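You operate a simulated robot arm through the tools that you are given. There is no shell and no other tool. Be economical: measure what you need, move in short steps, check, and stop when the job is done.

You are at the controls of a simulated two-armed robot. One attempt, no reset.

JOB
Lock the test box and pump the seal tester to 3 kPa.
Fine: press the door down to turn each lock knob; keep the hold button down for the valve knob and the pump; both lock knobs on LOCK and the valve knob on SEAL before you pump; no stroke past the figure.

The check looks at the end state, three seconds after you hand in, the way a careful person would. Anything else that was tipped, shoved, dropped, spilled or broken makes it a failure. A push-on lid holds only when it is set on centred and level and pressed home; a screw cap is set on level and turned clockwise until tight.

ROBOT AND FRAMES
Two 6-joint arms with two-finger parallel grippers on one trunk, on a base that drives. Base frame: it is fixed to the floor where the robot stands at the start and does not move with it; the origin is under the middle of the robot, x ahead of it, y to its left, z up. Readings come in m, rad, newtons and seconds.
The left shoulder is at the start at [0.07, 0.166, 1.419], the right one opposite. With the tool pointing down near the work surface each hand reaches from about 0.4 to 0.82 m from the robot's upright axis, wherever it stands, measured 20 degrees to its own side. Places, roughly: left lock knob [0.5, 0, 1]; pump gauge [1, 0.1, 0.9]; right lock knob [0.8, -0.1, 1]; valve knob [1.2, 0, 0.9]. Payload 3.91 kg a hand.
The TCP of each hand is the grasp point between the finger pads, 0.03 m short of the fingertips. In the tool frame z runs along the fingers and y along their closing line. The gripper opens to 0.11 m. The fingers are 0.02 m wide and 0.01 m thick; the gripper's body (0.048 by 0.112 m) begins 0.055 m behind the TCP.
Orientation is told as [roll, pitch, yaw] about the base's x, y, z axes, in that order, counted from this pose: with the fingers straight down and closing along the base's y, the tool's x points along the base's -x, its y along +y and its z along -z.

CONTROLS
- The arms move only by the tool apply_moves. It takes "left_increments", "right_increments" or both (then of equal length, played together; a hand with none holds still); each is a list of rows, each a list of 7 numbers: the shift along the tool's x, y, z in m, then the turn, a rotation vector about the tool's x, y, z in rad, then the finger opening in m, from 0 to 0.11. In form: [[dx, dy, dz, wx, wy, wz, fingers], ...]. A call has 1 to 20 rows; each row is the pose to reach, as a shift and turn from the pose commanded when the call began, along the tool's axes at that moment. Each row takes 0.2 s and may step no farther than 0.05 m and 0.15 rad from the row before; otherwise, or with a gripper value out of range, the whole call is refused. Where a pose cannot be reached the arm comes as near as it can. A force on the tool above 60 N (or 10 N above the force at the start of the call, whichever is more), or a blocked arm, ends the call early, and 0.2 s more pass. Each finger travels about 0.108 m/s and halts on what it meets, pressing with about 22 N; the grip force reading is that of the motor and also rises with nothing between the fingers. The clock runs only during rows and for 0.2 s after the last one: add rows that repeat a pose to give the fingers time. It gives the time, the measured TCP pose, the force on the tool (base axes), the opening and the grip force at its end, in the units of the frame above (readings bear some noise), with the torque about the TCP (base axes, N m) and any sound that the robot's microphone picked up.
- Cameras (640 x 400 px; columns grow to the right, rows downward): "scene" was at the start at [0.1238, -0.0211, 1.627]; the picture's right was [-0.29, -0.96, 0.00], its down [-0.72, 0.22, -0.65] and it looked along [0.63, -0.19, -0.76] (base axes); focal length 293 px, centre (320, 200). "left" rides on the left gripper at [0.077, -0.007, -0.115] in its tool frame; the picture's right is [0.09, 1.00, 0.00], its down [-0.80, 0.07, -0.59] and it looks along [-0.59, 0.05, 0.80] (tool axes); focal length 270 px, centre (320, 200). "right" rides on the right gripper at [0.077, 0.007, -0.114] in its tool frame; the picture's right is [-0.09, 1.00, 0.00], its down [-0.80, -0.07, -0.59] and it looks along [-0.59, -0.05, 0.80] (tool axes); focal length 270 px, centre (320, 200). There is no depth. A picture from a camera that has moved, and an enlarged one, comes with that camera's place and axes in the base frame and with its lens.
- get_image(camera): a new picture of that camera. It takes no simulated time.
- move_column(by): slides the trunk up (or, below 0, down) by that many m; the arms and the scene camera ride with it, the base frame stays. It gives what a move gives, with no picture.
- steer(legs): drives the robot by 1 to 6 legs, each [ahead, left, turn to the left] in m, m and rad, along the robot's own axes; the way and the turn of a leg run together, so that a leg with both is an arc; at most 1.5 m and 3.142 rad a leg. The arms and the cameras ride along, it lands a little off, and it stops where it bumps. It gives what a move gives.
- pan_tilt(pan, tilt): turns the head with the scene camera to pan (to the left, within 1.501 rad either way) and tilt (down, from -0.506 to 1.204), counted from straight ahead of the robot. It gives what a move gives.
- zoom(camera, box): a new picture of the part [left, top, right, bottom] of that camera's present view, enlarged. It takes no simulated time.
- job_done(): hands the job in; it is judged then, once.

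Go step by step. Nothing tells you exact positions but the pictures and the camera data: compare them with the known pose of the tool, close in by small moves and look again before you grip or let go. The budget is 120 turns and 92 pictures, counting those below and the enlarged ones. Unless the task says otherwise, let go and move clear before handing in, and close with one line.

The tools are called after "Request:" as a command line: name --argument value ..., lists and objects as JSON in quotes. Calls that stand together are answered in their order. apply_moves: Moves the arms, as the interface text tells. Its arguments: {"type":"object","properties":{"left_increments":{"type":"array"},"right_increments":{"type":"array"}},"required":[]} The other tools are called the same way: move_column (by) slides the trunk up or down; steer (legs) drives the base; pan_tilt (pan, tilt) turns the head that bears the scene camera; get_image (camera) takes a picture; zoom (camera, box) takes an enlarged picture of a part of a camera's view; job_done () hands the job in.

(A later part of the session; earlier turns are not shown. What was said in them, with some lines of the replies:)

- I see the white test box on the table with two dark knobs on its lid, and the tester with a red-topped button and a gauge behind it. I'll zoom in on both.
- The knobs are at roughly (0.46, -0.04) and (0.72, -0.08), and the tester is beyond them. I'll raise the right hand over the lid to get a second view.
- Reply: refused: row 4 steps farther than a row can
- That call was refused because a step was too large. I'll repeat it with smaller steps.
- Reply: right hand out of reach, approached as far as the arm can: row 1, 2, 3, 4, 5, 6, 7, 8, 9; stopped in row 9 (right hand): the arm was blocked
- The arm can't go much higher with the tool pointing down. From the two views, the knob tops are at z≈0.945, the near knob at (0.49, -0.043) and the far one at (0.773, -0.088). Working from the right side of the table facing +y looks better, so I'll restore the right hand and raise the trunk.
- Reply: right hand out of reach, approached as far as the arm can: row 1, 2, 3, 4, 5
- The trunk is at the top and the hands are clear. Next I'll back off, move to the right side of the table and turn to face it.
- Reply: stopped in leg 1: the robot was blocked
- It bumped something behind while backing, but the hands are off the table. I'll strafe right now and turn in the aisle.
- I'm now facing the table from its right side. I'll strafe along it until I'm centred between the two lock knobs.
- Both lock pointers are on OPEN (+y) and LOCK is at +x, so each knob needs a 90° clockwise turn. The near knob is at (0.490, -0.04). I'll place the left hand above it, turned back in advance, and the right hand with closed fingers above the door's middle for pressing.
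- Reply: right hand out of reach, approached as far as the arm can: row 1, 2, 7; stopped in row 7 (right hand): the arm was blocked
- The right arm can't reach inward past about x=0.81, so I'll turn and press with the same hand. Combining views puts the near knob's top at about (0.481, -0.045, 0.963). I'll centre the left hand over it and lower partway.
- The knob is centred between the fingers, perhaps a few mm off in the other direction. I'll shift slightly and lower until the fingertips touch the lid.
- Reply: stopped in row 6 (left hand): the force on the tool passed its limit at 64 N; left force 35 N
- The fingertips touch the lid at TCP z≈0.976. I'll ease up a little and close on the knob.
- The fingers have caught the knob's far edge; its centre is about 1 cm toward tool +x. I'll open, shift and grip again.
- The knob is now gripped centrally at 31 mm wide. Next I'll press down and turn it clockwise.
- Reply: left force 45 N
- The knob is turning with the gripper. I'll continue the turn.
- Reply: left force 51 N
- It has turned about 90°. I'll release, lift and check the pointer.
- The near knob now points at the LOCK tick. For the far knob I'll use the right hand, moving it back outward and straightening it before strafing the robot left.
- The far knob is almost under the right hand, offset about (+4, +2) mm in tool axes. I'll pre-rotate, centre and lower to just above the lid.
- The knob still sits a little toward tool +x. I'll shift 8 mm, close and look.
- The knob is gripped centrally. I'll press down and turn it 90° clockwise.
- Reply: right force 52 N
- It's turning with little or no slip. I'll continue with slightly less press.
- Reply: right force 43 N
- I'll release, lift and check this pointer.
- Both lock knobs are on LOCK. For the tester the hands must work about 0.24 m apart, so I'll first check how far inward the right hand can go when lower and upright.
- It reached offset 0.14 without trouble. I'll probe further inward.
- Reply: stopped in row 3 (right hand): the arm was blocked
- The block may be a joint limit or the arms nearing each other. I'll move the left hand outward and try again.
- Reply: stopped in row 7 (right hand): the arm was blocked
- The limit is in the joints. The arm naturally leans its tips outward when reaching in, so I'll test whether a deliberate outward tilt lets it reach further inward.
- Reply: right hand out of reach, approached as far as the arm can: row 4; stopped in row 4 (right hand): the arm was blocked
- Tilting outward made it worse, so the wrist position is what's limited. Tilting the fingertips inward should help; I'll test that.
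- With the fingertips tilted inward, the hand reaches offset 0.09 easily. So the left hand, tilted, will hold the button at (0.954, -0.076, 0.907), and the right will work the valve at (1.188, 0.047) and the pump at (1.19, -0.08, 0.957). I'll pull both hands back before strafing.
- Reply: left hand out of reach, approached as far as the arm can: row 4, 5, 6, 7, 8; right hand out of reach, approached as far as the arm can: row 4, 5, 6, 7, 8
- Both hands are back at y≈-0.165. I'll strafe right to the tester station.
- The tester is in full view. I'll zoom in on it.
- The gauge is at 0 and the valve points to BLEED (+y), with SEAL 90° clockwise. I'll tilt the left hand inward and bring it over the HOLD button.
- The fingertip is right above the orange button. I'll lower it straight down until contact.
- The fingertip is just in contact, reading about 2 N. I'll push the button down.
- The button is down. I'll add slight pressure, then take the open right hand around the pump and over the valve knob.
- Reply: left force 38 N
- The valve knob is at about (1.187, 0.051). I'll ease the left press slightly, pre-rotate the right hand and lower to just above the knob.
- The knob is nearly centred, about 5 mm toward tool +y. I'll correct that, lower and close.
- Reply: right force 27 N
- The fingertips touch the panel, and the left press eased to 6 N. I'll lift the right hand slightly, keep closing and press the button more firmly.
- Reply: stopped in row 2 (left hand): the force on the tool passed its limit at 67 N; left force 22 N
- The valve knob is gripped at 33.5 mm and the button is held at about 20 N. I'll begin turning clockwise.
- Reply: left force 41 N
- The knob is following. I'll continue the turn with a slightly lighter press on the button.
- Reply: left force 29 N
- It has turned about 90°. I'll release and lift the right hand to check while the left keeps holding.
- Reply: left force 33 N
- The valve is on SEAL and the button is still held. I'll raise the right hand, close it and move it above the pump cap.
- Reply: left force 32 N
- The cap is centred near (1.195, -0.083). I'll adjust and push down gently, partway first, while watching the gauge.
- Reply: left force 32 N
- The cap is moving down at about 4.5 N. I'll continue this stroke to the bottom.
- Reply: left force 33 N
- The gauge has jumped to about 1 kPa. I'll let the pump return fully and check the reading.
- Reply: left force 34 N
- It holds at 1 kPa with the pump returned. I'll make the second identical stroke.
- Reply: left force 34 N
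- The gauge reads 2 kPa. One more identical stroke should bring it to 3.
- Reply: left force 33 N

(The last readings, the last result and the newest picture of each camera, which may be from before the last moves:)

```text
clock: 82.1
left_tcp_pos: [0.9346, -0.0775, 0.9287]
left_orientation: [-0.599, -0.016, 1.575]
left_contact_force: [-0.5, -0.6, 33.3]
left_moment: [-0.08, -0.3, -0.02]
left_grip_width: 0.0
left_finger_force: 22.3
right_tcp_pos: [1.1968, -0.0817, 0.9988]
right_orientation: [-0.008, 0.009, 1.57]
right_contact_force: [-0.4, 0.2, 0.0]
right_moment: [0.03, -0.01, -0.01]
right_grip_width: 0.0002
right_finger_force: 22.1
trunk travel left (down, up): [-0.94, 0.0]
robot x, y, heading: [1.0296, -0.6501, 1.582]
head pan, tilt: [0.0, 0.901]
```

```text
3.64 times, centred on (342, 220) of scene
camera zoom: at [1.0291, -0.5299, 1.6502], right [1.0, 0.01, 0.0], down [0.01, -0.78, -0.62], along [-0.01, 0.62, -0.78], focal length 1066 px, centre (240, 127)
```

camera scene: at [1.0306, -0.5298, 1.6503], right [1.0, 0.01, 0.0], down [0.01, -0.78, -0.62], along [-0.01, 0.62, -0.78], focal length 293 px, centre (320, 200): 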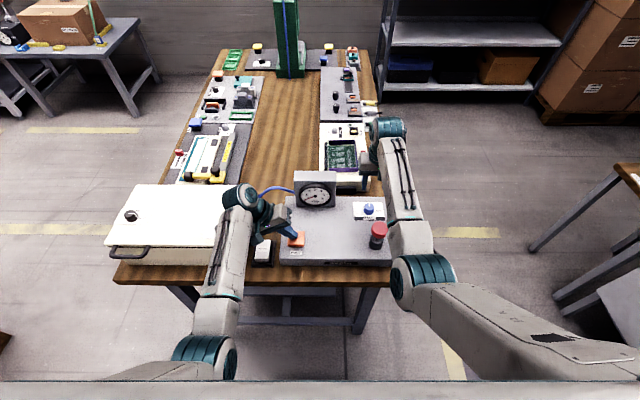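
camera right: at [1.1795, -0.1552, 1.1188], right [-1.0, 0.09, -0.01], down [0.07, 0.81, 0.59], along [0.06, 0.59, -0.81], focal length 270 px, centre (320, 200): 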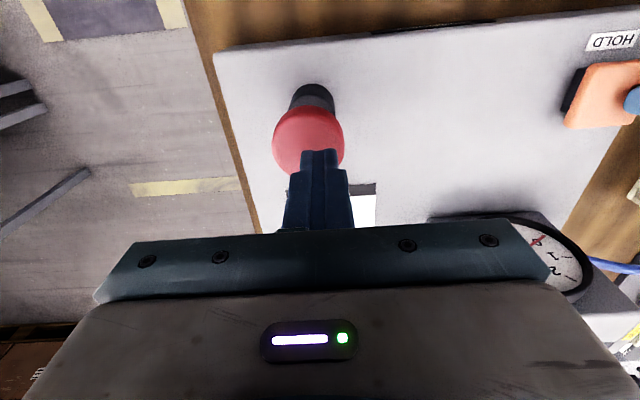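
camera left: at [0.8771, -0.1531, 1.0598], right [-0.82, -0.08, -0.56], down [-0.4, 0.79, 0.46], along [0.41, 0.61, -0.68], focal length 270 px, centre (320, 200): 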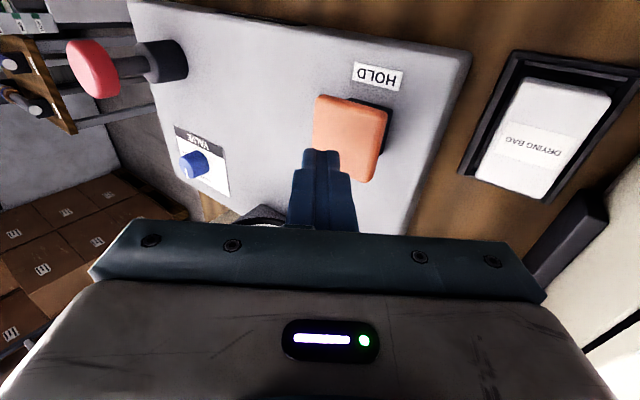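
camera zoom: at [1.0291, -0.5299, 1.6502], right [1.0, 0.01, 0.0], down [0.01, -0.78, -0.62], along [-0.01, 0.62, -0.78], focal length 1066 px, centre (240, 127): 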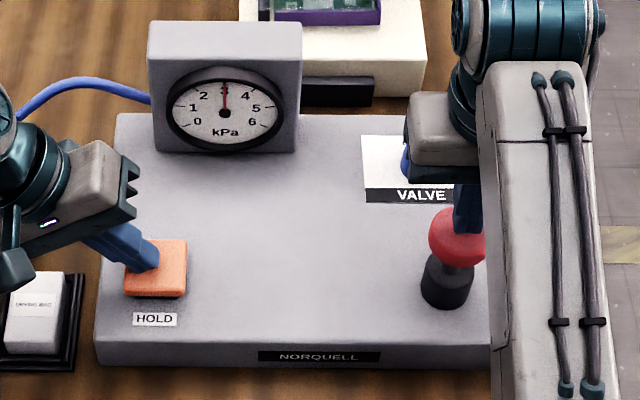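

The gauge reads 3 kPa. I'll release the button straight up and draw the right hand back clear.

Request:
apply_moves --left_increments '[[0, -0.0056, -0.0083, 0, 0, 0, 0], [0, -0.0113, -0.0165, 0, 0, 0, 0], [0, -0.0197, -0.0289, 0, 0, 0, 0], [0, -0.0281, -0.0413, 0, 0, 0, 0], [0.03, -0.0281, -0.0413, 0, 0, 0, 0], [0.06, -0.0281, -0.0413, 0, 0, 0, 0]]' --right_increments '[[0, 0, 0, 0, 0, 0, 0], [0, 0, -0.004, 0, 0, 0, 0], [0.0, -0.02, -0.004, 0, 0, 0, 0], [0.01, -0.04, -0.004, 0, 0, 0, 0], [0.03, -0.05, -0.004, 0, 0, 0, 0], [0.06, -0.055, -0.004, 0, 0, 0, 0]]'

Request:
get_image --camera "scene"

Request:
zoom --camera "scene" --box '[270, 165, 414, 275]'

```text
clock: 83.5
left_tcp_pos: [0.9337, -0.1358, 0.9764]
left_orientation: [-0.6, -0.016, 1.574]
left_contact_force: [-0.2, -0.3, -0.4]
left_moment: [-0.01, 0.03, 0.05]
left_grip_width: 0.0001
left_finger_force: 21.8
right_tcp_pos: [1.2477, -0.1363, 0.9935]
right_orientation: [-0.009, 0.006, 1.571]
right_contact_force: [0.0, 0.5, 0.4]
right_moment: [0.01, -0.01, -0.01]
right_grip_width: 0.0
right_finger_force: 22.1
right hand out of reach, approached as far as the arm can: row 6
trunk travel left (down, up): [-0.94, 0.0]
robot x, y, heading: [1.03, -0.6523, 1.582]
head pan, tilt: [0.0, 0.901]
```

```text
34 pictures are left
camera scene: at [1.0288, -0.5282, 1.6501], right [1.0, 0.01, 0.0], down [0.01, -0.78, -0.62], along [-0.01, 0.62, -0.78], focal length 293 px, centre (320, 200)
```

scene: 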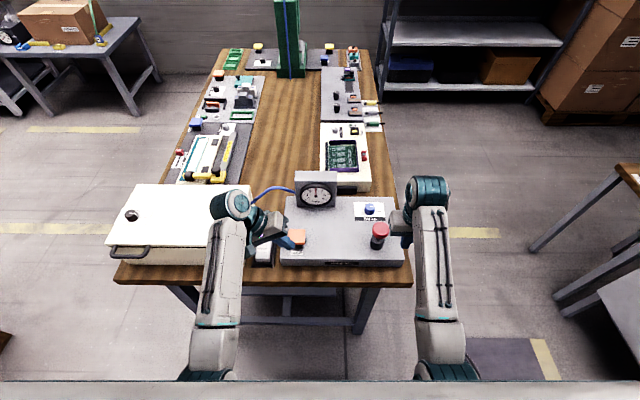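

```text
3.64 times, centred on (342, 220) of scene
camera zoom: at [1.0288, -0.5282, 1.6501], right [1.0, 0.01, 0.0], down [0.01, -0.78, -0.62], along [-0.01, 0.62, -0.78], focal length 1066 px, centre (240, 127)
```

zoom: 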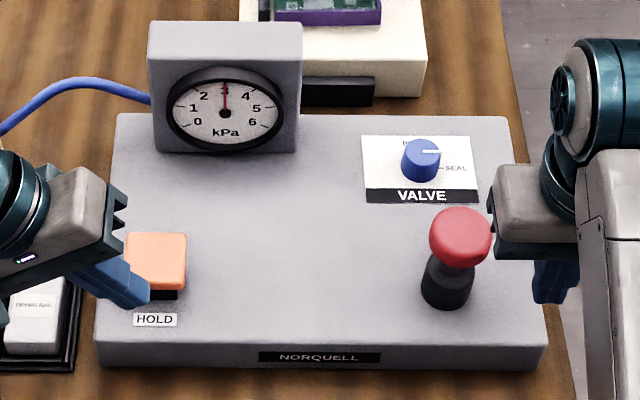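

The gauge holds at 3 kPa with the valve on SEAL, the button released and the hands clear. Both lock knobs were confirmed on LOCK earlier, so I'm handing in.

Request:
job_done

```text
The job is handed in.
```

The test box is locked, with both lock knobs on LOCK. The valve is on SEAL, and the tester holds at 3 kPa after three strokes.
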